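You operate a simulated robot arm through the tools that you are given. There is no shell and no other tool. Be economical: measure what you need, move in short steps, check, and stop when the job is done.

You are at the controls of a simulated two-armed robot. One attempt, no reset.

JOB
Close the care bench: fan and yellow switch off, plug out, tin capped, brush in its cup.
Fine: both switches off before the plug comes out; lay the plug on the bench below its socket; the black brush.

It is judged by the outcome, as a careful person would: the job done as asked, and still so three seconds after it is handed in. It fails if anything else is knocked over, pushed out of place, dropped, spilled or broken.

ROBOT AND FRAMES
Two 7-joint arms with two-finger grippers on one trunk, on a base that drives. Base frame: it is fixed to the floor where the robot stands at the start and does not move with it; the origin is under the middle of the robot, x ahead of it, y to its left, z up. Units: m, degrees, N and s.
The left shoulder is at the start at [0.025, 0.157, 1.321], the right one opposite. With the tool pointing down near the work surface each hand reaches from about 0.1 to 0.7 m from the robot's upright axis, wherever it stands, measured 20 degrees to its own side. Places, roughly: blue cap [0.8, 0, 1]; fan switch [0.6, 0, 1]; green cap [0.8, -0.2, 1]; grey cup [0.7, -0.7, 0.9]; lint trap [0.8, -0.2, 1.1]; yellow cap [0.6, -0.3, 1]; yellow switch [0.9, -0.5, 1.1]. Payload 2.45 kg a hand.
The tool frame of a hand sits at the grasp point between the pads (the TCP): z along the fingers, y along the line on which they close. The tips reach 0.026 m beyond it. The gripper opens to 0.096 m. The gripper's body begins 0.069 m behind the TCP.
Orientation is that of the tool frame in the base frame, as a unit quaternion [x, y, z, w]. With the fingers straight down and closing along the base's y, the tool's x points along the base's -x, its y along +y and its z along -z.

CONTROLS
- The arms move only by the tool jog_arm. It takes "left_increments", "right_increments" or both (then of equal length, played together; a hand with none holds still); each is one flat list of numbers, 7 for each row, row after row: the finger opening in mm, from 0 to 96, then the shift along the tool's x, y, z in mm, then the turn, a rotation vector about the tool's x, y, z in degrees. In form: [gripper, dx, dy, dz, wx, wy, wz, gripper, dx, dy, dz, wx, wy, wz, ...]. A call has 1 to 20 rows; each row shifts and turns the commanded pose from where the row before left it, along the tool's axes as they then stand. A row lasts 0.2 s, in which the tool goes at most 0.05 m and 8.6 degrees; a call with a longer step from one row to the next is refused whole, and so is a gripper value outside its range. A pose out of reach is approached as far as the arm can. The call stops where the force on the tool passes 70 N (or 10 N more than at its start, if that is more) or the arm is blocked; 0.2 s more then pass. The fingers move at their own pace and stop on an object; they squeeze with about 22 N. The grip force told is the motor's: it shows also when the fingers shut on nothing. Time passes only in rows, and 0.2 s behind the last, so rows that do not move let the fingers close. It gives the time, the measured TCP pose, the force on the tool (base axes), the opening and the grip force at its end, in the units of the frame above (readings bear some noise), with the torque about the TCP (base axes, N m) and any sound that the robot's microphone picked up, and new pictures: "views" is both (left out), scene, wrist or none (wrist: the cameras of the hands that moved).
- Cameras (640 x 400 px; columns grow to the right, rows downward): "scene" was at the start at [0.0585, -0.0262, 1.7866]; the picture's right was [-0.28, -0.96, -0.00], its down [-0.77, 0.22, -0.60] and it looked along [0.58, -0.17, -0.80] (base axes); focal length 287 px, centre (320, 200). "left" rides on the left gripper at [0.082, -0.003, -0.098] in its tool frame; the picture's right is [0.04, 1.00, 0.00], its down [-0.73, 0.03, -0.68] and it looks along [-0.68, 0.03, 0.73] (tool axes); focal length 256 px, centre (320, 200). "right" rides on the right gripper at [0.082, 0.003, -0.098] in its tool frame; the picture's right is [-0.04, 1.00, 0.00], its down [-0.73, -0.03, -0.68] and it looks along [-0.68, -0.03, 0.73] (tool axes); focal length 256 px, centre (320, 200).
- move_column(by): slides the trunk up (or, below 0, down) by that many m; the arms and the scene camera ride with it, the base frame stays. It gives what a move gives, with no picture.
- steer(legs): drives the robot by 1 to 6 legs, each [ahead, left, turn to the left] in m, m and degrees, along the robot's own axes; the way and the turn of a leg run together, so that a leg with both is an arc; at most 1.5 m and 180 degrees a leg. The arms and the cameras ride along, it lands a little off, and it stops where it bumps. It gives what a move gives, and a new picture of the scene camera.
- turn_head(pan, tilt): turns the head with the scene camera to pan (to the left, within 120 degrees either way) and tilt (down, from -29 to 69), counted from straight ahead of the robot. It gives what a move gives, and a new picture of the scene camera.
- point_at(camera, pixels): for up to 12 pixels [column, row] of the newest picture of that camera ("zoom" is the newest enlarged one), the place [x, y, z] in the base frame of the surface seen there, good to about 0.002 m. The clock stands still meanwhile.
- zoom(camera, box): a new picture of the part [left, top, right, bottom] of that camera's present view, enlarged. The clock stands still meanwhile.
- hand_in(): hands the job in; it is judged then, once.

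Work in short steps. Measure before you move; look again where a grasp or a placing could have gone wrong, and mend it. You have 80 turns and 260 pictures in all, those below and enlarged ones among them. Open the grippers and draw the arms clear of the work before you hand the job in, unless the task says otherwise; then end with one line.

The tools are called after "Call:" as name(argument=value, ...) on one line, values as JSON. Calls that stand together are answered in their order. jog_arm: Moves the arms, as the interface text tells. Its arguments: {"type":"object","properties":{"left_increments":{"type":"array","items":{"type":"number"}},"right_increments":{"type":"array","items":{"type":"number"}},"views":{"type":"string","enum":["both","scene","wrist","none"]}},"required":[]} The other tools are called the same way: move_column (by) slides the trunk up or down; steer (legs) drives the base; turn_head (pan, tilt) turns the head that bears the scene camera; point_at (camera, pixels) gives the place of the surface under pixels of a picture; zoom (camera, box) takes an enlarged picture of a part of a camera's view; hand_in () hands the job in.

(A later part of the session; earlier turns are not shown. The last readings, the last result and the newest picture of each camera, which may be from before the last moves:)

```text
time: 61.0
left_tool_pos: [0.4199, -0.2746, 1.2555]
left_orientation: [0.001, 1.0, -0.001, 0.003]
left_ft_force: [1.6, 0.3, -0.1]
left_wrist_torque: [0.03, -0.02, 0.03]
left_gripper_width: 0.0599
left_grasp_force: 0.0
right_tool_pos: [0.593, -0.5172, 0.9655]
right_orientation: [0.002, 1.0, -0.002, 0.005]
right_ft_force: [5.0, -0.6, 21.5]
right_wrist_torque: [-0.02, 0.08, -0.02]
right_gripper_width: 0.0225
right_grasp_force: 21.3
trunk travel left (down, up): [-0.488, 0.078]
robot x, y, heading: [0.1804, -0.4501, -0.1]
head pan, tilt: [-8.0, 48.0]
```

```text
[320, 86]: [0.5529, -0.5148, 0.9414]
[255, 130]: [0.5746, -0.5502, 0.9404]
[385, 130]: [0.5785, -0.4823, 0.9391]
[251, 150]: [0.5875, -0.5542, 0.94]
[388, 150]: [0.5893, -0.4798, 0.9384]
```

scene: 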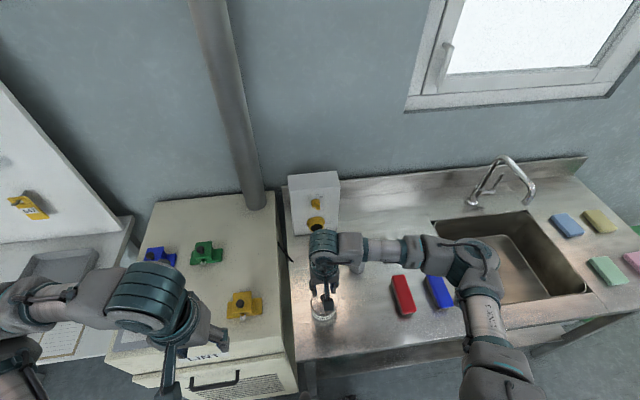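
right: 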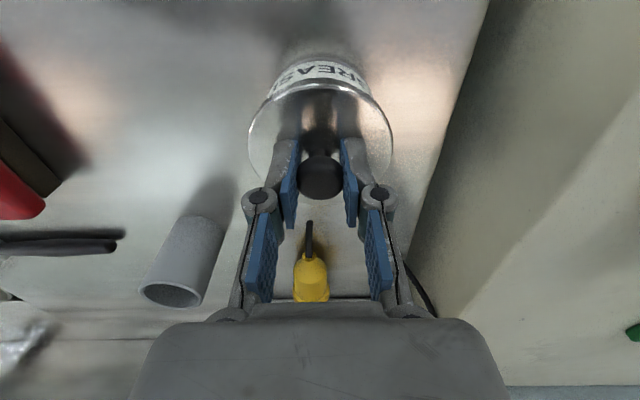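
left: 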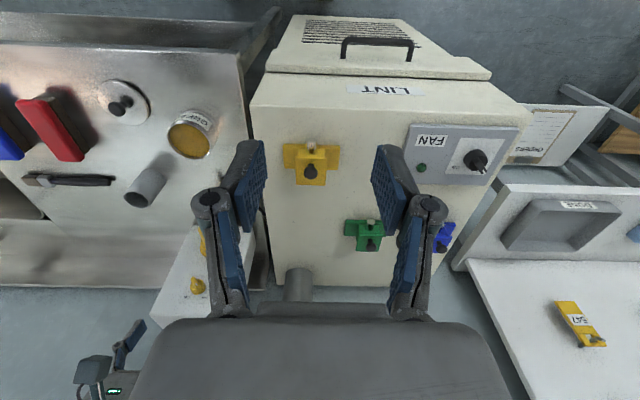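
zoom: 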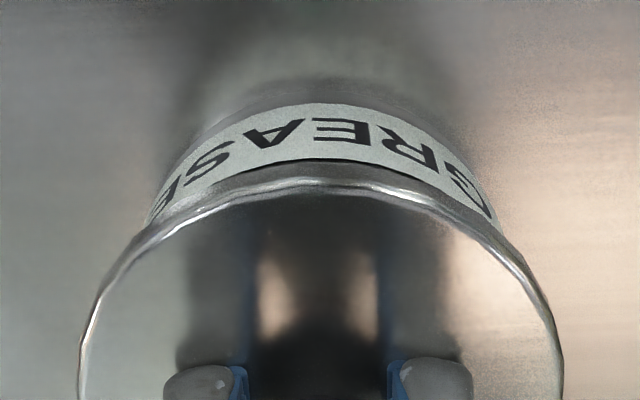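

It's now level side to side, but the near edge is slightly high (0.9414), with a +x force. It needs about 3 mm ahead, so I'll ease up, shift and press again.

Call:
jog_arm(right_increments=[0, 0, 0, -4, 0, 0, 0, 0, -3, 0, 0, 0, 0, 0, 0, 0, 0, 3, 0, 0, 0, 0, 0, 0, 3, 0, 0, 0, 0, 0, 0, 0, 0, 0, 0], views="wrist")

Call:
zoom(camera="right", box=[230, 30, 410, 150])

Call:
point_at(camera="right", pixels=[[320, 86], [255, 130], [385, 130], [251, 150], [388, 150]])

```text
time: 62.2
left_tool_pos: [0.4191, -0.2758, 1.2564]
left_orientation: [0.002, 1.0, -0.001, 0.003]
left_ft_force: [0.1, 0.1, -0.5]
left_wrist_torque: [0.03, 0.01, -0.06]
left_gripper_width: 0.0601
left_grasp_force: 0.0
right_tool_pos: [0.5955, -0.5181, 0.9652]
right_orientation: [0.001, 1.0, -0.001, 0.006]
right_ft_force: [-2.3, -3.3, 39.6]
right_wrist_torque: [-0.43, -0.12, 0.0]
right_gripper_width: 0.0228
right_grasp_force: 21.9
trunk travel left (down, up): [-0.488, 0.078]
robot x, y, heading: [0.1805, -0.4496, -0.1]
head pan, tilt: [-8.0, 48.0]
```

right: 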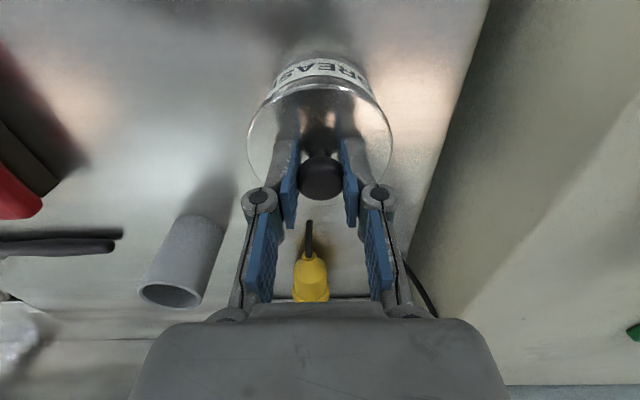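

```text
3.33 times, centred on (320, 90) of right
```

zoom: 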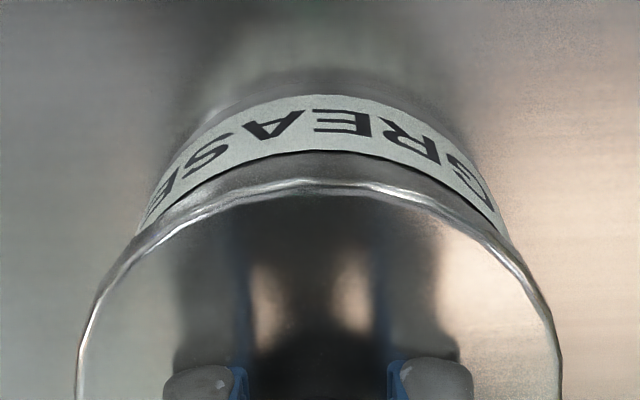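

```text
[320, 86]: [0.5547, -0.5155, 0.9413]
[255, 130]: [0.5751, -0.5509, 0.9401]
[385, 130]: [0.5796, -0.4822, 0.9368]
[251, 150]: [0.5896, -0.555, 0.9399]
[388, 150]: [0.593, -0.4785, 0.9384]
```

The -y side is still 2–3 mm high, so a bit more +y is needed. I'll ease the pressure, shift +2 mm y and +1 mm x, and press with a small wiggle.

Call:
jog_arm(right_increments=[0, 0, 0, -4, 0, 0, 0, 0, -1, 2.5, 0, 0, 0, 0, 0, 0, 0, 3, 0, 0, 0, 0, -1, 0.5, 0, 0, 0, 0, 0, 1, 0.5, 0, 0, 0, 0, 0, 1, -1, 0, 0, 0, 0, 0, -1, 0, 2, 0, 0, 0, 0, 0, 0, 0, 0, 0, 0], views="wrist")

Call:
zoom(camera="right", box=[230, 30, 410, 150])

Call:
point_at(camera="right", pixels=[[320, 86], [255, 130], [385, 130], [251, 150], [388, 150]])

```text
time: 64.0
left_tool_pos: [0.4179, -0.2764, 1.2564]
left_orientation: [0.002, 1.0, 0.0, 0.004]
left_ft_force: [0.3, -0.5, -0.3]
left_wrist_torque: [0.02, 0.02, 0.01]
left_gripper_width: 0.06
left_grasp_force: 0.1
right_tool_pos: [0.5956, -0.515, 0.9624]
right_orientation: [0.002, 1.0, 0.0, 0.005]
right_ft_force: [-1.1, -8.5, 46.6]
right_wrist_torque: [-0.26, 0.13, -0.04]
right_gripper_width: 0.0226
right_grasp_force: 21.7
trunk travel left (down, up): [-0.488, 0.078]
robot x, y, heading: [0.183, -0.4484, -0.2]
head pan, tilt: [-8.0, 48.0]
heard: snap
```

right: 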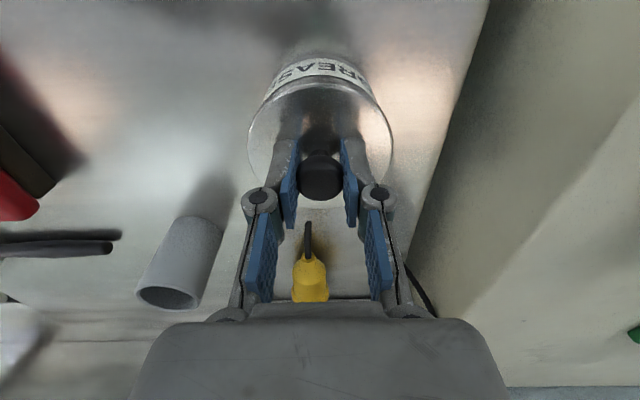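

```text
3.33 times, centred on (320, 90) of right
```

zoom: 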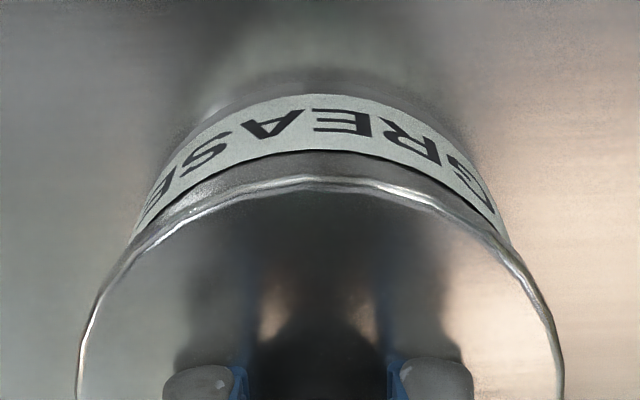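

```text
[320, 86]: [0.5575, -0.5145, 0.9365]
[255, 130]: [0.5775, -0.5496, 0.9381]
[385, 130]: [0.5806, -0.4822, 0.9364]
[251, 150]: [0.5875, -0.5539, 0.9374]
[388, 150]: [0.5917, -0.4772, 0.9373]
```

A snap was heard and the lid is level at z≈0.937, so it's seated. I'll ease the load, release and rise to verify.

Call:
jog_arm(right_increments=[0, 0, -1, -3, 0, 0, 0, 28, 0, 0, 0, 0, 0, 0, 40, 0, 0, 0, 0, 0, 0, 50, 0, 0, 0, 0, 0, 0, 50, 0, 0, -35, 0, 0, 0, 50, 0, 0, -40, 0, 0, 0, 50, 0, 0, -40, 0, 0, 0, 50, 0, 0, 0, 0, 0, 0], views="both")

Call:
zoom(camera="right", box=[230, 0, 410, 120])

```text
time: 65.8
left_tool_pos: [0.4208, -0.2743, 1.2559]
left_orientation: [0.001, 1.0, 0.0, 0.002]
left_ft_force: [0.2, -0.7, -0.4]
left_wrist_torque: [-0.02, -0.01, 0.04]
left_gripper_width: 0.0598
left_grasp_force: 0.1
right_tool_pos: [0.5944, -0.5175, 1.0785]
right_orientation: [0.002, 1.0, -0.001, 0.003]
right_ft_force: [0.5, -1.1, -0.5]
right_wrist_torque: [0.03, 0.03, 0.01]
right_gripper_width: 0.0503
right_grasp_force: 0.0
trunk travel left (down, up): [-0.488, 0.078]
robot x, y, heading: [0.1816, -0.4487, 0.1]
head pan, tilt: [-8.0, 48.0]
```

scene: 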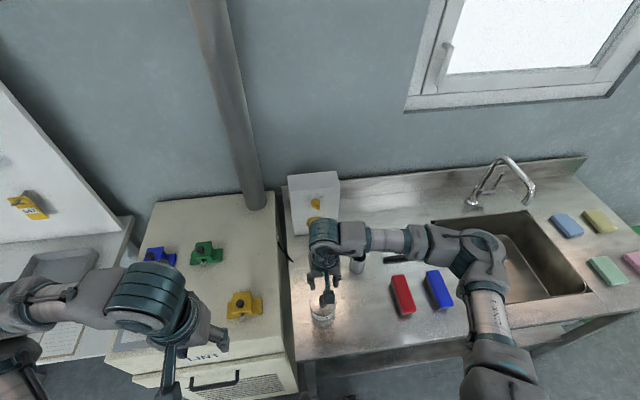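
right: 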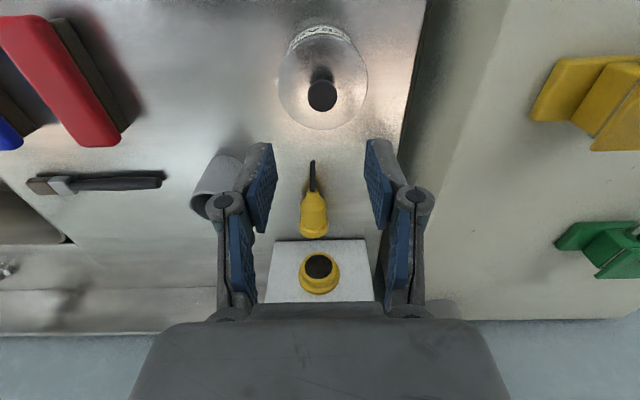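

```text
3.33 times, centred on (320, 60) of right
```

zoom: 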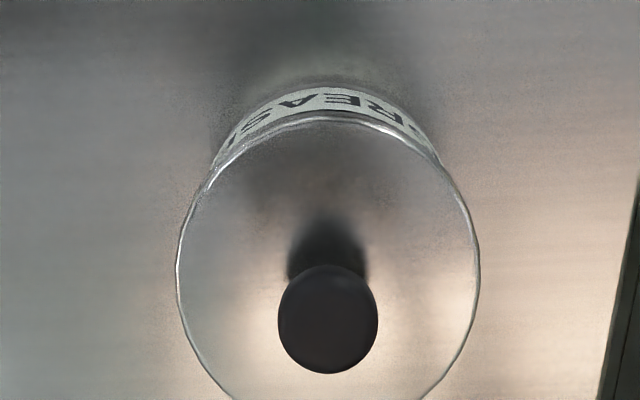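

The tin is capped, with the lid centred and level. Now the brush and cup: I'll back the right hand towards +x-clear viewing and measure them from the scene view.

Call:
jog_arm(right_increments=[50, 30, -35, -25, 0, 0, 0, 50, 30, -35, -25, 0, 0, 0, 50, 0, -45, -10, 0, 0, 0, 50, 0, -45, 0, 0, 0, 0, 50, 0, -45, 0, 0, 0, 0, 50, 0, -40, 0, 0, 0, 0, 50, 0, 0, 0, 0, 0, 0], views="both")

Call:
zoom(camera="scene", box=[340, 220, 450, 290])

```text
refused: row 1 steps farther than a row can; nothing moved
```

```text
5.71 times, centred on (395, 255) of scene
```

zoom: 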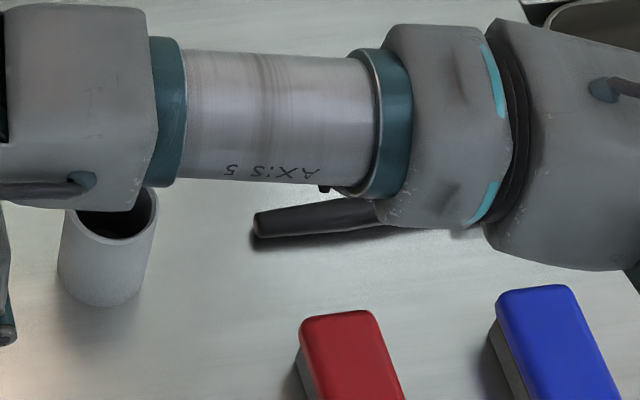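

One row was too long and nothing moved, so I'll repeat with smaller steps.

Call:
jog_arm(right_increments=[50, 25, -30, -25, 0, 0, 0, 50, 25, -30, -25, 0, 0, 0, 50, 10, -40, -10, 0, 0, 0, 50, 0, -45, 0, 0, 0, 0, 50, 0, -45, 0, 0, 0, 0, 50, 0, -45, 0, 0, 0, 0, 50, 0, 0, 0, 0, 0, 0], views="both")

Call:
zoom(camera="scene", box=[340, 220, 450, 290])

```text
time: 67.4
left_tool_pos: [0.4213, -0.2768, 1.2558]
left_orientation: [0.001, 1.0, 0.0, 0.002]
left_ft_force: [0.6, -0.1, 0.5]
left_wrist_torque: [-0.01, 0.02, 0.0]
left_gripper_width: 0.0601
left_grasp_force: 0.1
right_tool_pos: [0.5377, -0.7519, 1.1401]
right_orientation: [0.001, 1.0, -0.001, 0.002]
right_ft_force: [0.8, -0.2, 0.0]
right_wrist_torque: [0.0, -0.01, -0.01]
right_gripper_width: 0.0502
right_grasp_force: 0.1
trunk travel left (down, up): [-0.488, 0.078]
robot x, y, heading: [0.1815, -0.4482, -0.4]
head pan, tilt: [-8.0, 48.0]
```

scene: 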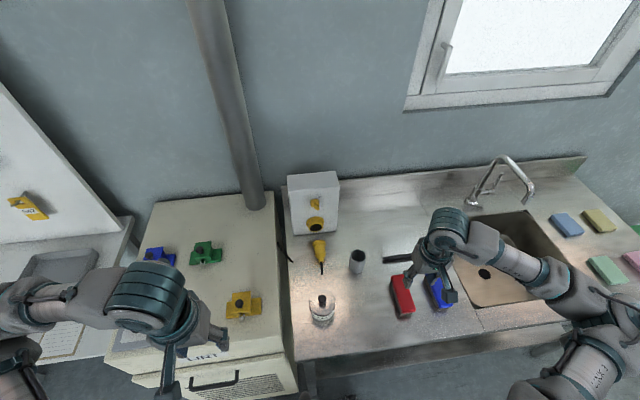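
right: 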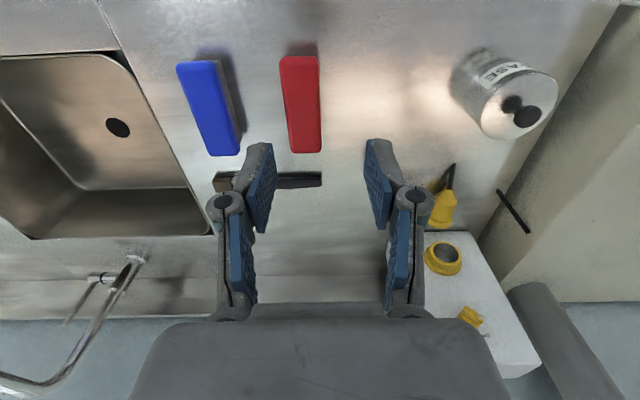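

```text
5.71 times, centred on (395, 255) of scene
```

zoom: 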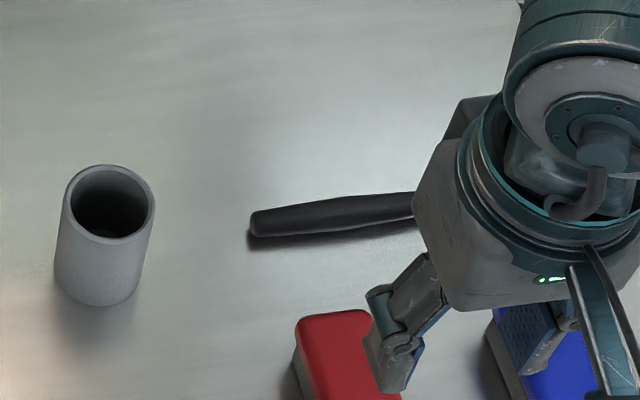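

The cup shows whole in the enlarged scene (rim around (110,200)), and the brush shows in the right view at (215–322,180). I'll measure both.

Call:
point_at(camera="zoom", pixels=[[68, 200], [151, 205], [112, 168], [108, 239], [90, 300], [100, 270], [110, 225], [253, 222], [330, 210], [400, 200], [255, 232], [330, 222]])

Call:
zoom(camera="right", box=[200, 140, 340, 230])

```text
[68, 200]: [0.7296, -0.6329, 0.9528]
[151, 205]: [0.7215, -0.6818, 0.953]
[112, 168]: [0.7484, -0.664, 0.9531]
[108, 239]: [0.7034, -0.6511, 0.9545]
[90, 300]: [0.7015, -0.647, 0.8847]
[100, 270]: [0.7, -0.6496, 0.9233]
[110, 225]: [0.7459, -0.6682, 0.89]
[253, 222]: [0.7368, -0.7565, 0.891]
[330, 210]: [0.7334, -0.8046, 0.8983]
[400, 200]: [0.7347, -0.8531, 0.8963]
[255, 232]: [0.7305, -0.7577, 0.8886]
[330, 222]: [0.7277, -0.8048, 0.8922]
```

```text
4.44 times, centred on (270, 185) of right
```

zoom: 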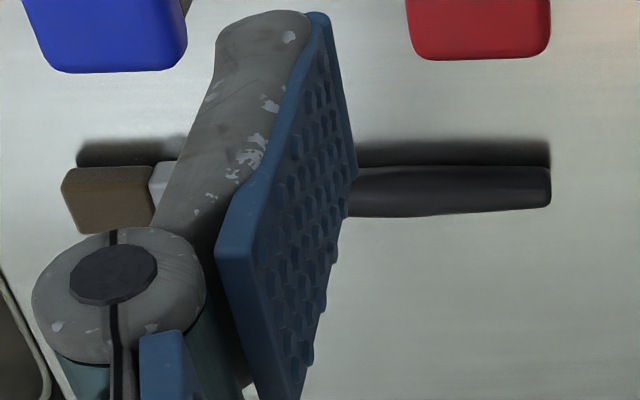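

The cup centre is [0.7265,-0.6575], rim z 0.953, outer radius 24 mm. I need the brush's head, ferrule and handle from this right-hand picture.

Call:
point_at(camera="zoom", pixels=[[66, 200], [145, 200], [163, 180], [105, 180], [105, 220], [380, 175], [380, 205], [450, 190], [450, 172], [450, 208], [546, 188], [300, 60]])

```text
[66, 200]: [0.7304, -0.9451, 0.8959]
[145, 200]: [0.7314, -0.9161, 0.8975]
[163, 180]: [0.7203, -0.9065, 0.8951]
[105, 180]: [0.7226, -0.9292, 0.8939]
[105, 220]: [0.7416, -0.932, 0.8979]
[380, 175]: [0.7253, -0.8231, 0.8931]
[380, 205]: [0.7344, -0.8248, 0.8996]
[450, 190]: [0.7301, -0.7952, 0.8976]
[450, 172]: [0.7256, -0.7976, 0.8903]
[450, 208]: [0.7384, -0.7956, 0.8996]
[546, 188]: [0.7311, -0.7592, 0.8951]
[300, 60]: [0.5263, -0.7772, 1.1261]
```

The brush lies along y from handle end -0.757 to bristle tip -0.947 at x≈0.7315. I'll go above [0.7315,-0.86], turned +90° so the fingers close across the handle.

Call:
jog_arm(right_increments=[50, -39, -21.6, 10, 0, 0, 0, 50, -39, -21.6, 10, 0, 0, 0, 50, -39, -21.6, 10, 0, 0, 0, 50, -39, -21.6, 10, 0, 0, 0, 50, -39, -21.6, 10, 0, 0, 0, 50, 0, 0, 0, 0, 0, 8.2, 50, 0, 0, 0, 0, 0, 8.2, 50, 0, 0, 0, 0, 0, 8.2, 50, 0, 0, 0, 0, 0, 8.2, 50, 0, 0, 0, 0, 0, 8.2, 50, 0, 0, 0, 0, 0, 8.2, 50, 0, 0, 0, 0, 0, 8.2, 50, 0, 0, 0, 0, 0, 8.2, 50, 0, 0, 0, 0, 0, 8.2, 50, 0, 0, 0, 0, 0, 8.2, 50, 0, 0, 0, 0, 0, 8, 50, 0, 0, 0, 0, 0, 0], views="both")

```text
time: 71.0
left_tool_pos: [0.4218, -0.2765, 1.2563]
left_orientation: [0.002, 1.0, 0.001, 0.002]
left_ft_force: [0.5, 0.3, -0.3]
left_wrist_torque: [-0.01, -0.01, 0.0]
left_gripper_width: 0.0599
left_grasp_force: 0.0
right_tool_pos: [0.7305, -0.8611, 1.09]
right_orientation: [0.709, 0.706, 0.002, 0.002]
right_ft_force: [-0.1, 1.1, -0.2]
right_wrist_torque: [0.0, 0.02, 0.0]
right_gripper_width: 0.0501
right_grasp_force: 0.2
trunk travel left (down, up): [-0.488, 0.078]
robot x, y, heading: [0.1793, -0.4494, -0.0]
head pan, tilt: [-8.0, 48.0]
```

scene: 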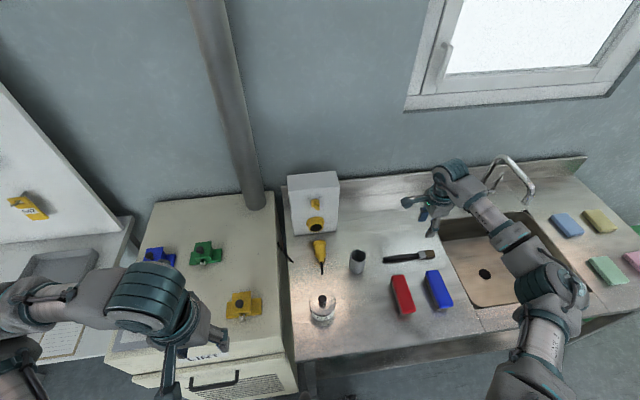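
right: 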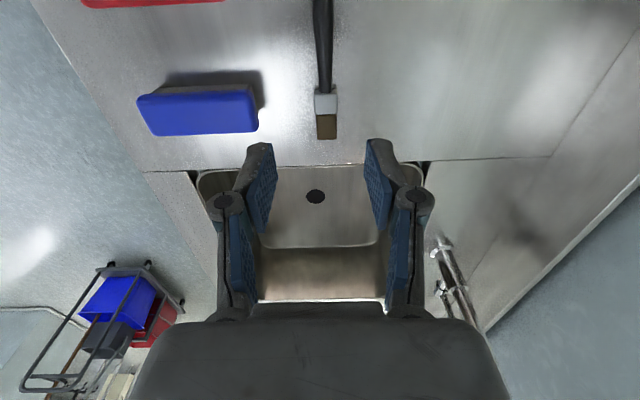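

The brush lies in line between the fingers. I'll descend 150 mm and check.

Call:
jog_arm(right_increments=[50, 0, 0, 38, 0, 0, 0, 50, 0, 0, 38, 0, 0, 0, 50, 0, 0, 37, 0, 0, 0, 50, 0, 0, 37, 0, 0, 0, 50, 0, 0, 0, 0, 0, 0], views="wrist")

Call:
point_at(camera="right", pixels=[[320, 60], [320, 100], [322, 130], [322, 160]])

```text
time: 72.2
left_tool_pos: [0.4207, -0.276, 1.2564]
left_orientation: [0.001, 1.0, 0.0, 0.002]
left_ft_force: [0.1, 0.3, -0.1]
left_wrist_torque: [-0.02, 0.02, 0.01]
left_gripper_width: 0.06
left_grasp_force: 0.1
right_tool_pos: [0.7282, -0.8622, 0.9421]
right_orientation: [0.708, 0.707, 0.002, 0.002]
right_ft_force: [0.3, 0.7, 0.1]
right_wrist_torque: [0.01, -0.02, -0.01]
right_gripper_width: 0.0502
right_grasp_force: 0.1
trunk travel left (down, up): [-0.488, 0.078]
robot x, y, heading: [0.1841, -0.444, -0.2]
head pan, tilt: [-8.0, 48.0]
```

right: 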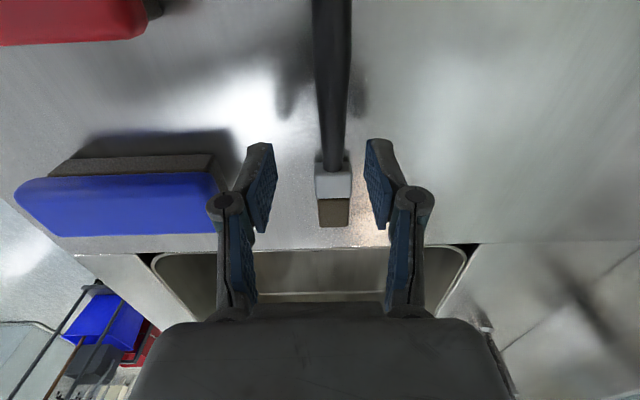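

```text
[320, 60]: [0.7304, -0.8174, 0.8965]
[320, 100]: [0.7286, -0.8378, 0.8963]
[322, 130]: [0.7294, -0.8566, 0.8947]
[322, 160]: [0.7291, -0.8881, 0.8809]
```

The left finger passes near the blue brush's end at (222,170), so I'll check that clearance before lowering.

Call:
point_at(camera="right", pixels=[[218, 180], [216, 162], [222, 205], [260, 150], [262, 225], [228, 200]])

```text
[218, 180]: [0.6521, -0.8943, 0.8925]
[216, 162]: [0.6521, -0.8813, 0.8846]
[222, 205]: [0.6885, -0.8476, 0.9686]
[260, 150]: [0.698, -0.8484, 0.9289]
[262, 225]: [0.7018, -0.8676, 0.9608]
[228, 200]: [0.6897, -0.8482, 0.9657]
```

The blue brush ends at x=0.652 while the finger is at 0.688, so it's clear. I'll lower 33 mm and close on the handle.

Call:
jog_arm(right_increments=[44, 0, 0, 17, 0, 0, 0, 44, 0, 0, 15.5, 0, 0, 0, 0, 0, 0, 0, 0, 0, 0, 0, 0, 0, 0, 0, 0, 0, 0, 0, 0, 0, 0, 0, 0], views="wrist")

```text
time: 73.4
left_tool_pos: [0.4204, -0.2768, 1.2559]
left_orientation: [0.001, 1.0, -0.001, 0.003]
left_ft_force: [0.8, 0.9, -0.1]
left_wrist_torque: [0.03, 0.0, 0.06]
left_gripper_width: 0.06
left_grasp_force: 0.2
right_tool_pos: [0.7311, -0.8614, 0.9088]
right_orientation: [0.708, 0.706, 0.0, 0.003]
right_ft_force: [-0.2, -0.9, 1.5]
right_wrist_torque: [-0.07, 0.03, -0.01]
right_gripper_width: 0.0164
right_grasp_force: 21.9
trunk travel left (down, up): [-0.488, 0.078]
robot x, y, heading: [0.1831, -0.4478, -0.1]
head pan, tilt: [-8.0, 48.0]
```

right: 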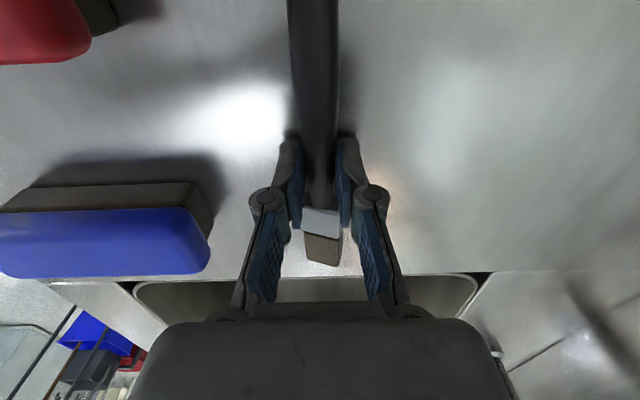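

The handle is gripped (16.4 mm). I'll lift 220 mm, draw back towards [0.60,-0.66] and turn the hand back to its plain orientation.

Call:
jog_arm(right_increments=[0, 0, 0, -44, 0, 0, 0, 0, 0, 0, -44, 0, 0, 0, 0, 0, 0, -44, 0, 0, 0, 0, 0, 0, -44, 0, 0, 0, 0, 0, 0, -44, 0, 0, 0, 0, 33, -22, 0, 0, 0, 0, 0, 33, -22, 0, 0, 0, 0, 0, 34, -22, 0, 0, 0, 0, 0, 33, -22, 0, 0, 0, 0, 0, 34, -22, 0, 0, 0, 0, 0, 34, -22, 0, 0, 0, 0, 0, 0, 0, 0, 0, 0, 0], views="wrist")

Call:
jog_arm(right_increments=[0, 0, 0, 0, 0, 0, -8.2, 0, 0, 0, 0, 0, 0, -8.2, 0, 0, 0, 0, 0, 0, -8.2, 0, 0, 0, 0, 0, 0, -8.2, 0, 0, 0, 0, 0, 0, -8.2, 0, 0, 0, 0, 0, 0, -8.2, 0, 0, 0, 0, 0, 0, -8.2, 0, 0, 0, 0, 0, 0, -8.2, 0, 0, 0, 0, 0, 0, -8.2, 0, 0, 0, 0, 0, 0, -8.2, 0, 0, 0, 0, 0, 0, -8, 0, 0, 0, 0, 0, 0, 0], views="both")

```text
time: 76.0
left_tool_pos: [0.4204, -0.2754, 1.2542]
left_orientation: [0.001, 1.0, -0.001, 0.003]
left_ft_force: [0.2, -0.8, 0.5]
left_wrist_torque: [0.0, 0.03, -0.01]
left_gripper_width: 0.06
left_grasp_force: 0.0
right_tool_pos: [0.5964, -0.6577, 1.1279]
right_orientation: [0.708, 0.706, 0.001, 0.003]
right_ft_force: [0.5, 0.9, -1.1]
right_wrist_torque: [0.03, 0.03, 0.02]
right_gripper_width: 0.0162
right_grasp_force: 22.1
trunk travel left (down, up): [-0.488, 0.078]
robot x, y, heading: [0.1842, -0.4475, -0.1]
head pan, tilt: [-8.0, 48.0]
```

right: 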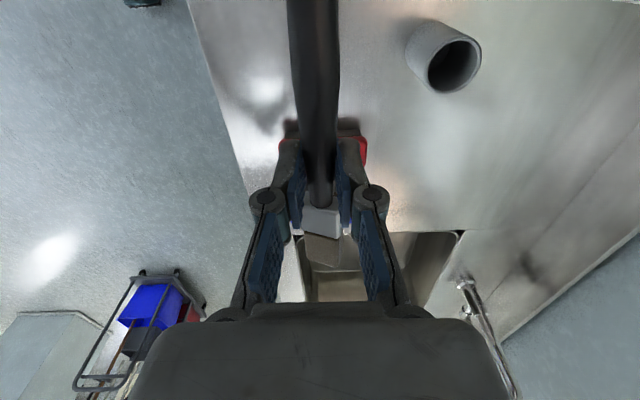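

```text
time: 78.6
left_tool_pos: [0.4215, -0.2756, 1.2558]
left_orientation: [0.001, 1.0, -0.001, 0.002]
left_ft_force: [-0.2, 0.0, 0.6]
left_wrist_torque: [0.01, 0.01, -0.02]
left_gripper_width: 0.06
left_grasp_force: 0.0
right_tool_pos: [0.5978, -0.6587, 1.1271]
right_orientation: [0.001, 1.0, -0.002, 0.002]
right_ft_force: [0.7, -1.3, 0.1]
right_wrist_torque: [0.0, 0.04, 0.0]
right_gripper_width: 0.0163
right_grasp_force: 22.6
trunk travel left (down, up): [-0.488, 0.078]
robot x, y, heading: [0.1787, -0.451, -0.0]
head pan, tilt: [-8.0, 48.0]
```

scene: 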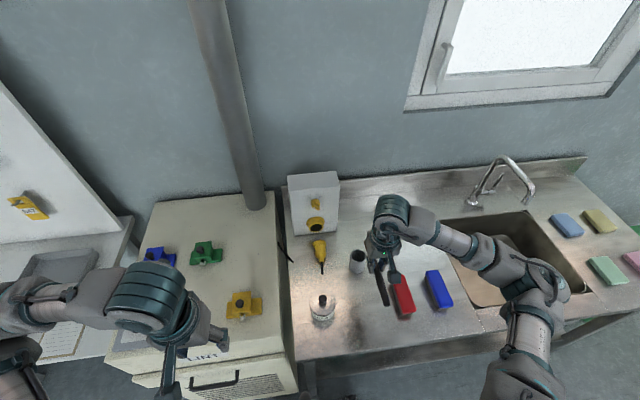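
right: 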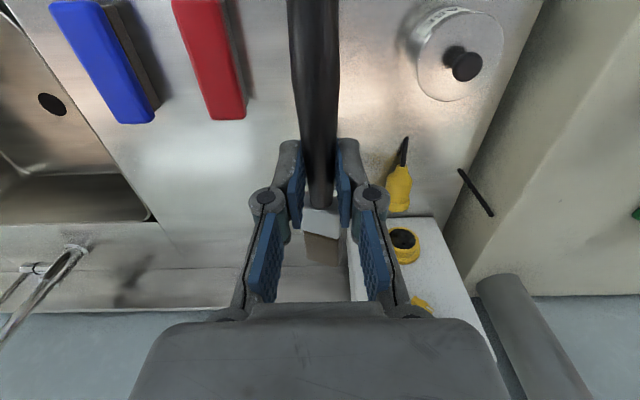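

The brush is held firmly with its handle towards me. I'll pitch the hand 80° forward so the handle points down.

Call:
jog_arm(right_increments=[0, -3, 0, 0, 0, -8, 0, 0, -3, 0, 0, 0, -8, 0, 0, 0, 0, 0, 0, -8, 0, 0, 0, 0, 0, 0, -8, 0, 0, 0, 0, 0, 0, -8, 0, 0, 0, 0, 0, 0, -8, 0, 0, 0, 0, 0, 0, -8, 0, 0, 0, 0, 0, 0, -8, 0, 0, 0, 0, 0, 0, -8, 0, 0, 0, 0, 0, 0, -8, 0, 0, 0, 0, 0, 0, 0, 0], views="both")

Call:
zoom(camera="scene", box=[330, 190, 440, 290])

```text
time: 81.0
left_tool_pos: [0.4207, -0.2751, 1.2572]
left_orientation: [0.001, 1.0, -0.001, 0.003]
left_ft_force: [-0.6, -0.8, 0.0]
left_wrist_torque: [0.01, -0.01, 0.01]
left_gripper_width: 0.0598
left_grasp_force: 0.1
right_tool_pos: [0.6202, -0.6569, 1.1206]
right_orientation: [0.0, 0.898, -0.002, 0.44]
right_ft_force: [0.1, -1.1, 0.3]
right_wrist_torque: [0.0, 0.0, -0.03]
right_gripper_width: 0.0164
right_grasp_force: 21.8
right hand out of reach, approached as far as the arm can: row 6, 7, 8, 9, 10
trunk travel left (down, up): [-0.488, 0.078]
robot x, y, heading: [0.1872, -0.4462, 0.2]
head pan, tilt: [-8.0, 48.0]
```

scene: 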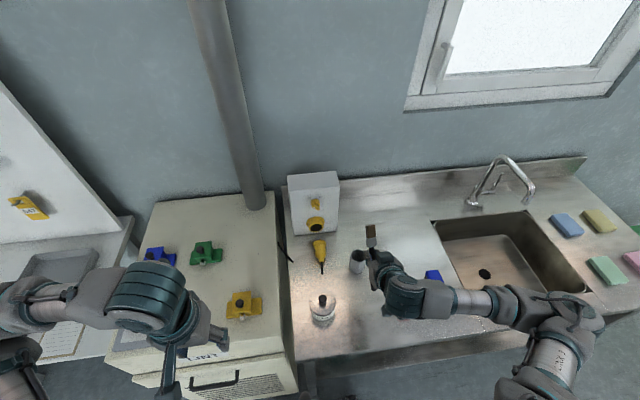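
right: 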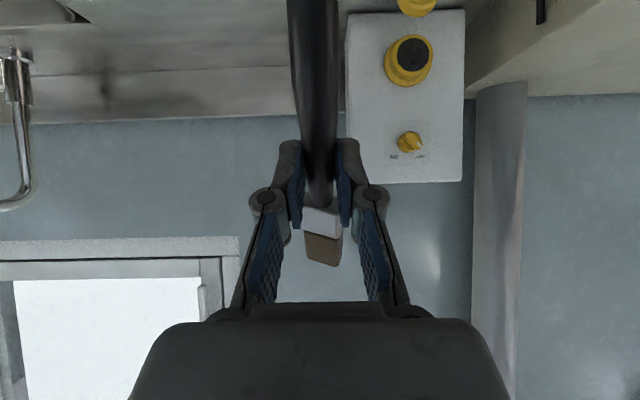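

```text
4.00 times, centred on (385, 240) of scene
```

zoom: 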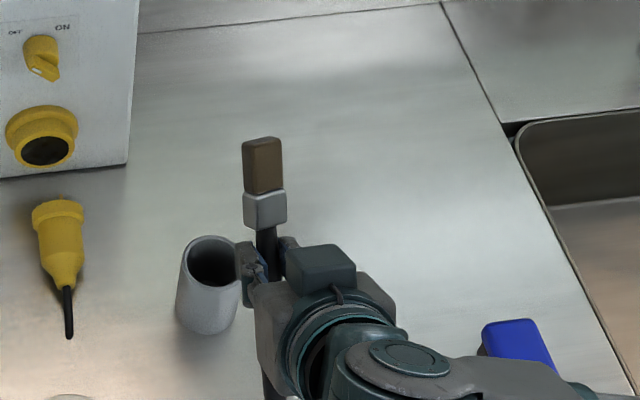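

The pitch stopped at 52° for reach. I'll move 40 mm ahead where the arm has more room and see what orientation it takes.

Call:
jog_arm(right_increments=[0, -7, 0, 39, 0, 0, 0, 0, 0, 0, 0, 0, 0, 0], views="none")

```text
time: 81.6
left_tool_pos: [0.4195, -0.2754, 1.2541]
left_orientation: [0.001, 1.0, -0.001, 0.003]
left_ft_force: [0.3, -0.5, 0.0]
left_wrist_torque: [-0.01, -0.04, -0.04]
left_gripper_width: 0.06
left_grasp_force: 0.1
right_tool_pos: [0.6569, -0.6567, 1.1029]
right_orientation: [0.0, 0.897, -0.002, 0.442]
right_ft_force: [-0.2, -0.1, -0.9]
right_wrist_torque: [-0.01, -0.01, -0.02]
right_gripper_width: 0.0162
right_grasp_force: 21.8
trunk travel left (down, up): [-0.488, 0.078]
robot x, y, heading: [0.184, -0.4504, 0.1]
head pan, tilt: [-8.0, 48.0]
```

The commanded pose was clipped at 52.5°, so I'll go ahead to x≈0.70 and pitch the remaining 28°.

Call:
jog_arm(right_increments=[0, -34, 0, 28, 0, 0, 0, 0, 0, 0, 0, 0, -7, 0, 0, 0, 0, 0, 0, -7, 0, 0, 0, 0, 0, 0, -7, 0, 0, 0, 0, 0, 0, -7, 0, 0, 0, 0, 0, 0, 0, 0], views="both")

Call:
zoom(camera="scene", box=[330, 190, 440, 290])

```text
time: 83.0
left_tool_pos: [0.4197, -0.2752, 1.2548]
left_orientation: [0.002, 1.0, 0.0, 0.003]
left_ft_force: [-0.1, -0.3, 0.0]
left_wrist_torque: [-0.03, 0.01, -0.02]
left_gripper_width: 0.0601
left_grasp_force: 0.1
right_tool_pos: [0.6989, -0.6565, 1.1138]
right_orientation: [0.001, 0.883, -0.002, 0.469]
right_ft_force: [0.6, -1.0, -0.5]
right_wrist_torque: [0.0, -0.01, 0.0]
right_gripper_width: 0.0165
right_grasp_force: 21.8
right hand out of reach, approached as far as the arm can: row 2, 3, 4, 5
trunk travel left (down, up): [-0.488, 0.078]
robot x, y, heading: [0.1833, -0.4479, 0.1]
head pan, tilt: [-8.0, 48.0]
```

scene: 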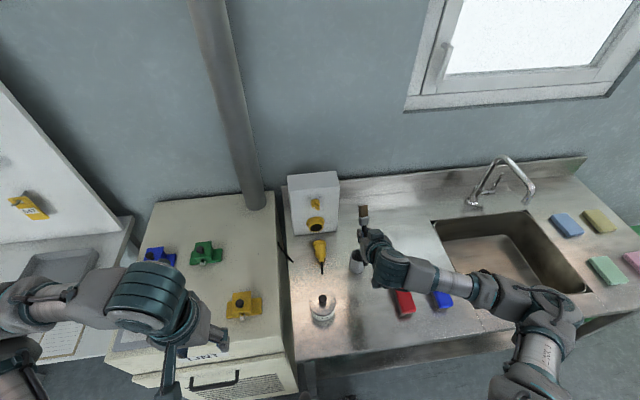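
right: 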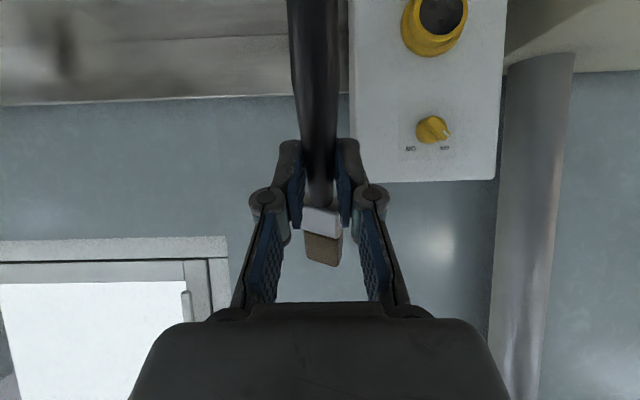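

```text
4.00 times, centred on (385, 240) of scene
```

zoom: 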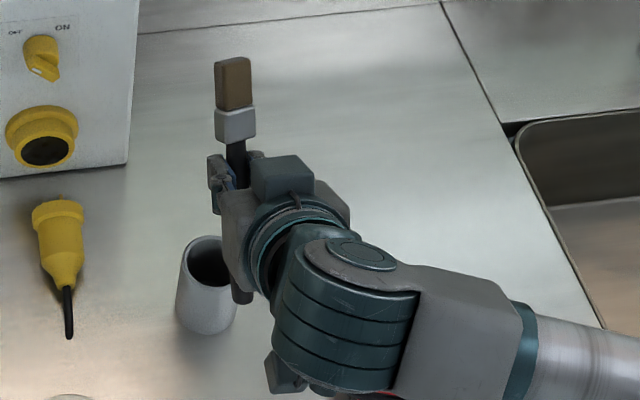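

Pitch is limited at 56° because this forearm comes from the right. I'll yaw the hand 60° to the left about the vertical, in line with the forearm, and then pitch further.

Call:
jog_arm(right_increments=[0, 0, 0, 0, -6.2, 0, -4.2, 0, 0, 0, 0, -6.2, 0, -4.2, 0, 0, 0, 0, -6.2, 0, -4.2, 0, 0, 0, 0, -6.2, 0, -4.2, 0, 0, 0, 0, -6.2, 0, -4.2, 0, 0, 0, 0, -6.2, 0, -4.2, 0, 0, 0, 0, -6.2, 0, -4.2, 0, 0, 0, 0, -6.2, 0, -4.2, 0, 0, 0, 0, 0, -7, 0, 0, 0, 0, 0, 0, -7, 0, 0, 0, 0, 0, 0, -7, 0, 0, 0, 0, 0, 0, 0, 0], views="both")

Call:
zoom(camera="scene", box=[330, 190, 440, 290])

```text
time: 85.6
left_tool_pos: [0.4219, -0.2772, 1.255]
left_orientation: [0.001, 1.0, -0.001, 0.002]
left_ft_force: [0.7, -0.8, 0.2]
left_wrist_torque: [0.01, 0.02, 0.0]
left_gripper_width: 0.0599
left_grasp_force: 0.0
right_tool_pos: [0.6955, -0.6318, 1.1139]
right_orientation: [-0.314, 0.711, 0.264, 0.571]
right_ft_force: [-0.4, 0.0, 0.8]
right_wrist_torque: [-0.01, 0.03, -0.02]
right_gripper_width: 0.0162
right_grasp_force: 22.2
right hand out of reach, approached as far as the arm can: row 7, 8
trunk travel left (down, up): [-0.488, 0.078]
robot x, y, heading: [0.1858, -0.4475, 0.1]
head pan, tilt: [-8.0, 48.0]
```

scene: 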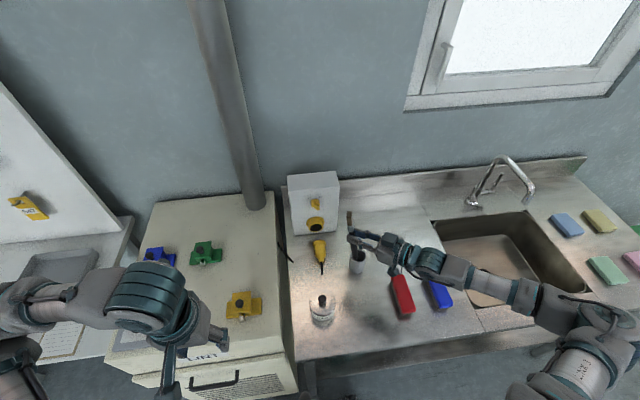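
right: 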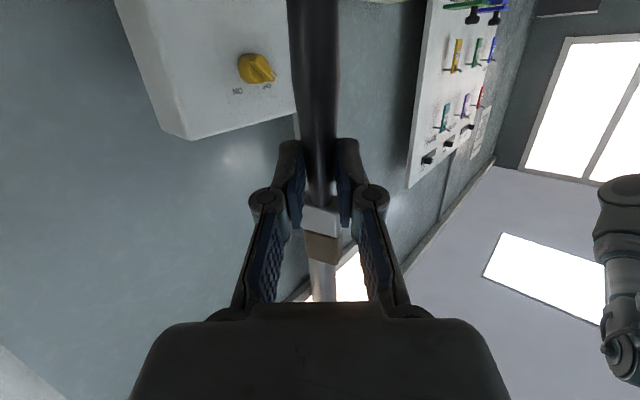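

```text
4.00 times, centred on (385, 240) of scene
```

zoom: 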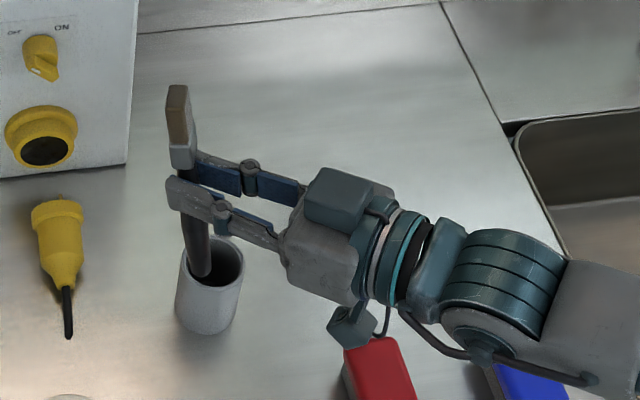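

The handle now points down, about 12° off vertical, and all else is undisturbed. I'll measure the handle's actual position, with its tip at (203,275) in the zoom.

Call:
point_at(camera="zoom", pixels=[[203, 272], [198, 250], [193, 225], [206, 262], [185, 155], [178, 95], [200, 315], [236, 255]])

```text
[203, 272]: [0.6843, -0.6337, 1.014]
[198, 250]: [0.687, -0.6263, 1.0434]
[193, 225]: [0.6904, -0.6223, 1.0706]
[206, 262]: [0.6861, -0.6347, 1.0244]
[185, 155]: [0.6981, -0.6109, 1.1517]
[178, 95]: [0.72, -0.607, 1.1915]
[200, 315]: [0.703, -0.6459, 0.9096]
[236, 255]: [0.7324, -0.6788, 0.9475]
```

The handle tip is at about [0.6915,-0.634,1.0095]. Before lowering I check the red brush's extent, because the wrist camera under the hand will come near it.

Call:
zoom(camera="scene", box=[370, 230, 460, 330])

Call:
point_at(camera="scene", pixels=[[394, 280], [405, 278], [400, 295], [412, 310], [392, 285], [389, 277], [388, 272]])

```text
4.00 times, centred on (415, 280) of scene
```

zoom: 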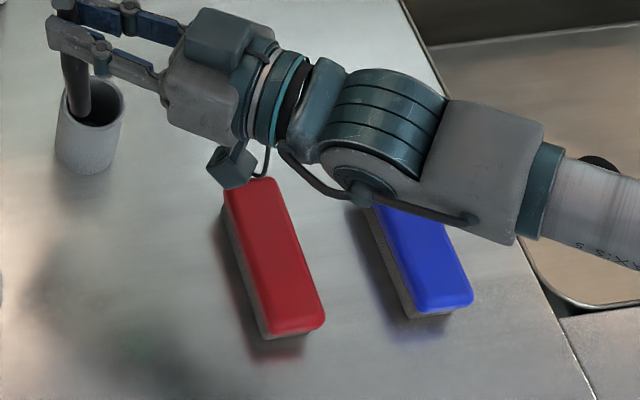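

```text
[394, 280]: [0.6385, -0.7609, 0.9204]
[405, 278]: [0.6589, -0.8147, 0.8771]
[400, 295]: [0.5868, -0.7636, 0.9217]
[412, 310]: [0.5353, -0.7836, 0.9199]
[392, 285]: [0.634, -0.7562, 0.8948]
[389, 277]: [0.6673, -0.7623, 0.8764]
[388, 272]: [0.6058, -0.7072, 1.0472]
```

The camera would come down close to the red brush (top z 0.92, x up to 0.665). I'll yaw 26° more to the left so it comes down beyond the red brush's end.

Call:
jog_arm(right_increments=[0, 0, 0, 0, -6.4, 0.1, -1.35, 0, 0, 0, 0, -6.4, 0.1, -1.35, 0, 0, 0, 0, -6.4, 0.1, -1.35, 0, 0, 0, 0, -6.4, 0.1, -1.35, 0, 0, 0, 0, 0, 0, 0], views="scene")

Call:
zoom(camera="scene", box=[330, 190, 440, 290])

```text
time: 86.8
left_tool_pos: [0.4202, -0.2774, 1.255]
left_orientation: [0.0, 1.0, -0.001, 0.003]
left_ft_force: [-0.2, 0.6, 0.9]
left_wrist_torque: [0.0, 0.03, 0.02]
left_gripper_width: 0.06
left_grasp_force: 0.1
right_tool_pos: [0.6944, -0.6314, 1.1146]
right_orientation: [-0.467, 0.622, 0.387, 0.495]
right_ft_force: [0.6, -0.4, -0.5]
right_wrist_torque: [-0.01, -0.01, -0.03]
right_gripper_width: 0.0163
right_grasp_force: 22.1
trunk travel left (down, up): [-0.488, 0.078]
robot x, y, heading: [0.1837, -0.446, -0.0]
head pan, tilt: [-8.0, 48.0]
```

scene: 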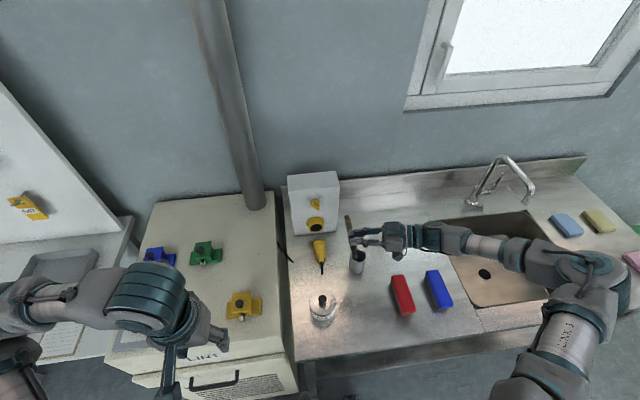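

```text
4.00 times, centred on (385, 240) of scene
```

zoom: 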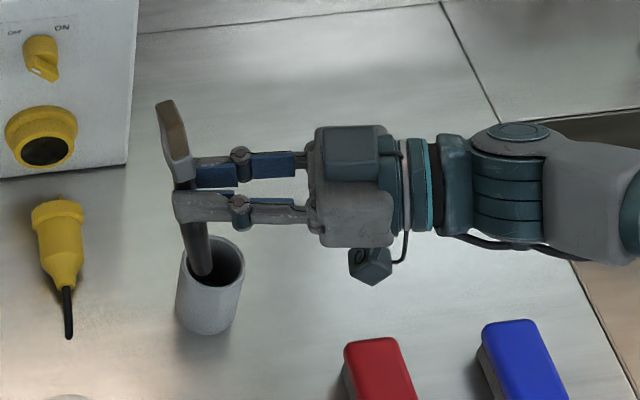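

The camera is now clear of the red brush. I'll shift the tip over the cup's centre and lower 45 mm to just above the rim, then check.

Call:
jog_arm(right_increments=[0, 1.8, -19.7, -9.9, 0, 0, 0, 0, 1.7, -19.6, -9.9, 0, 0, 0, 0, 22, -0.4, 4.7, 0, 0, 0, 0, 22, -0.4, 4.7, 0, 0, 0, 0, 0, 0, 0, 0, 0, 0], views="scene")

Call:
zoom(camera="scene", box=[330, 220, 400, 280])

```text
time: 88.0
left_tool_pos: [0.42, -0.2763, 1.2542]
left_orientation: [0.001, 1.0, 0.0, 0.003]
left_ft_force: [0.3, 0.4, -0.3]
left_wrist_torque: [-0.01, 0.01, 0.01]
left_gripper_width: 0.06
left_grasp_force: 0.1
right_tool_pos: [0.7262, -0.6609, 1.0664]
right_orientation: [-0.466, 0.623, 0.386, 0.495]
right_ft_force: [-0.9, -0.8, -1.6]
right_wrist_torque: [-0.01, 0.0, 0.02]
right_gripper_width: 0.0161
right_grasp_force: 22.3
trunk travel left (down, up): [-0.488, 0.078]
robot x, y, heading: [0.1831, -0.4486, -0.3]
head pan, tilt: [-8.0, 48.0]
```

scene: 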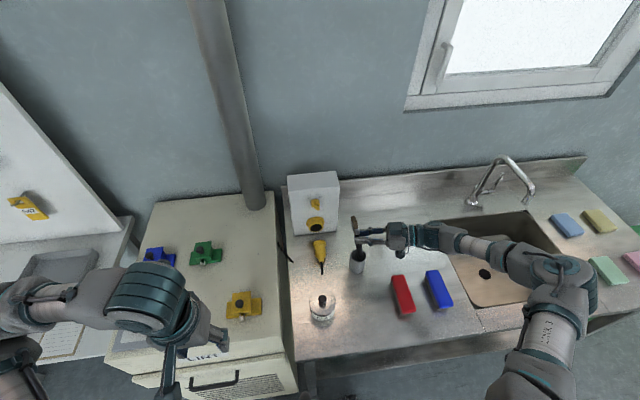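

```text
6.67 times, centred on (365, 250) of scene
```

zoom: 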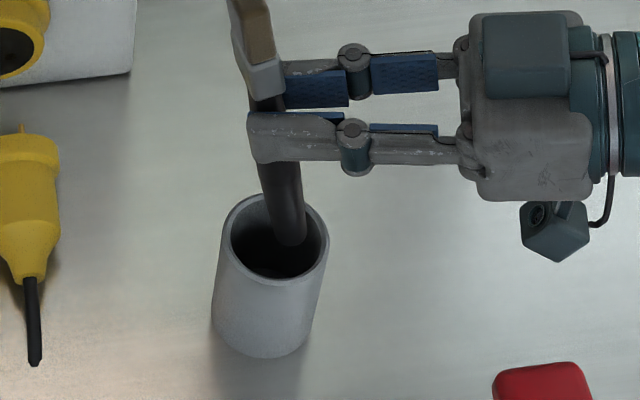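

The handle tip at (292,238) sits over the cup mouth. I'll lower 60 mm in small steps.

Call:
jog_arm(right_increments=[0, 14.7, -0.3, 3.1, 0, 0, 0, 0, 14.7, -0.3, 3.1, 0, 0, 0, 0, 14.7, -0.3, 3.1, 0, 0, 0, 0, 14.7, -0.3, 3.1, 0, 0, 0, 0, 0, 0, 0, 0, 0, 0], views="scene")

Call:
zoom(camera="scene", box=[330, 220, 400, 280])

```text
time: 89.2
left_tool_pos: [0.4214, -0.2757, 1.2549]
left_orientation: [0.001, 1.0, 0.0, 0.003]
left_ft_force: [0.5, -0.4, 0.5]
left_wrist_torque: [0.02, 0.02, -0.01]
left_gripper_width: 0.06
left_grasp_force: 0.1
right_tool_pos: [0.7284, -0.6619, 1.009]
right_orientation: [-0.465, 0.623, 0.386, 0.496]
right_ft_force: [-0.4, 0.8, -0.5]
right_wrist_torque: [-0.08, 0.02, 0.01]
right_gripper_width: 0.0163
right_grasp_force: 22.2
trunk travel left (down, up): [-0.488, 0.078]
robot x, y, heading: [0.185, -0.45, -0.0]
head pan, tilt: [-8.0, 48.0]
```

scene: 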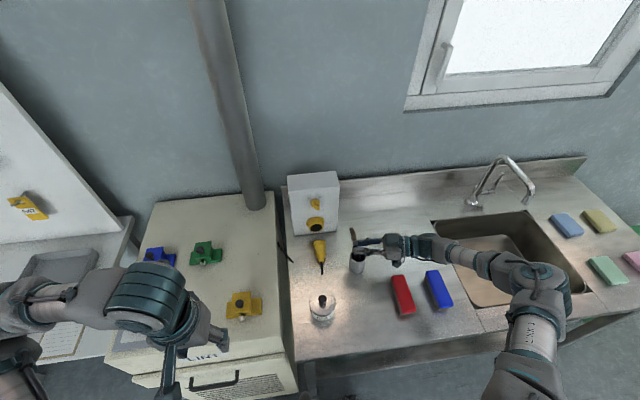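

```text
6.67 times, centred on (365, 250) of scene
```

zoom: 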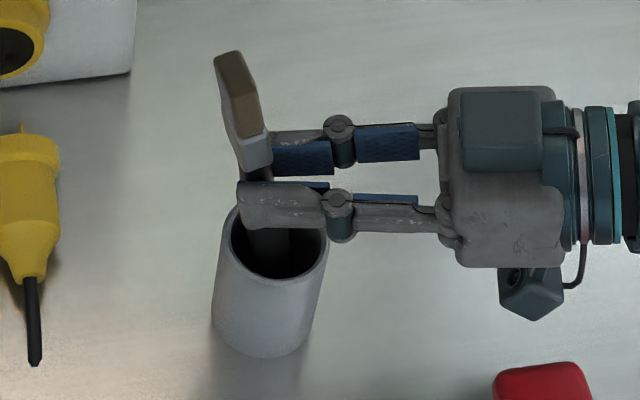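

The handle is inside with no force, so I'll lower the last 15 mm gently to find the cup floor.

Call:
jog_arm(right_increments=[0, 5, 0, 1, 0, 0, 0, 0, 4, 0, 0.8, 0, 0, 0, 0, 3, 0, 0.6, 0, 0, 0, 0, 0, 0, 0, 0, 0, 0], views="none")

```text
time: 90.2
left_tool_pos: [0.4213, -0.2771, 1.2545]
left_orientation: [0.001, 1.0, -0.001, 0.003]
left_ft_force: [0.2, -0.2, -0.2]
left_wrist_torque: [0.02, -0.01, -0.04]
left_gripper_width: 0.06
left_grasp_force: 0.1
right_tool_pos: [0.7263, -0.6619, 0.9969]
right_orientation: [-0.467, 0.622, 0.388, 0.494]
right_ft_force: [0.9, 0.9, 0.1]
right_wrist_torque: [0.02, -0.01, -0.01]
right_gripper_width: 0.0165
right_grasp_force: 22.1
trunk travel left (down, up): [-0.488, 0.078]
robot x, y, heading: [0.1848, -0.4481, -0.2]
head pan, tilt: [-8.0, 48.0]
```

Still no contact, so I'll go 6 mm further in 2 mm steps.

Call:
jog_arm(right_increments=[0, 2, 0, 0.4, 0, 0, 0, 0, 2, 0, 0.4, 0, 0, 0, 0, 2, 0, 0.4, 0, 0, 0, 0, 0, 0, 0, 0, 0, 0], views="none")

```text
time: 91.2
left_tool_pos: [0.4186, -0.2758, 1.2559]
left_orientation: [0.001, 1.0, -0.001, 0.003]
left_ft_force: [-0.5, 0.0, -0.6]
left_wrist_torque: [0.01, 0.0, -0.02]
left_gripper_width: 0.06
left_grasp_force: 0.1
right_tool_pos: [0.7259, -0.6609, 0.9922]
right_orientation: [-0.467, 0.622, 0.387, 0.496]
right_ft_force: [0.5, 0.6, 15.7]
right_wrist_torque: [0.11, -0.11, 0.02]
right_gripper_width: 0.0165
right_grasp_force: 21.9
trunk travel left (down, up): [-0.488, 0.078]
robot x, y, heading: [0.1796, -0.4479, -0.1]
head pan, tilt: [-8.0, 48.0]
```

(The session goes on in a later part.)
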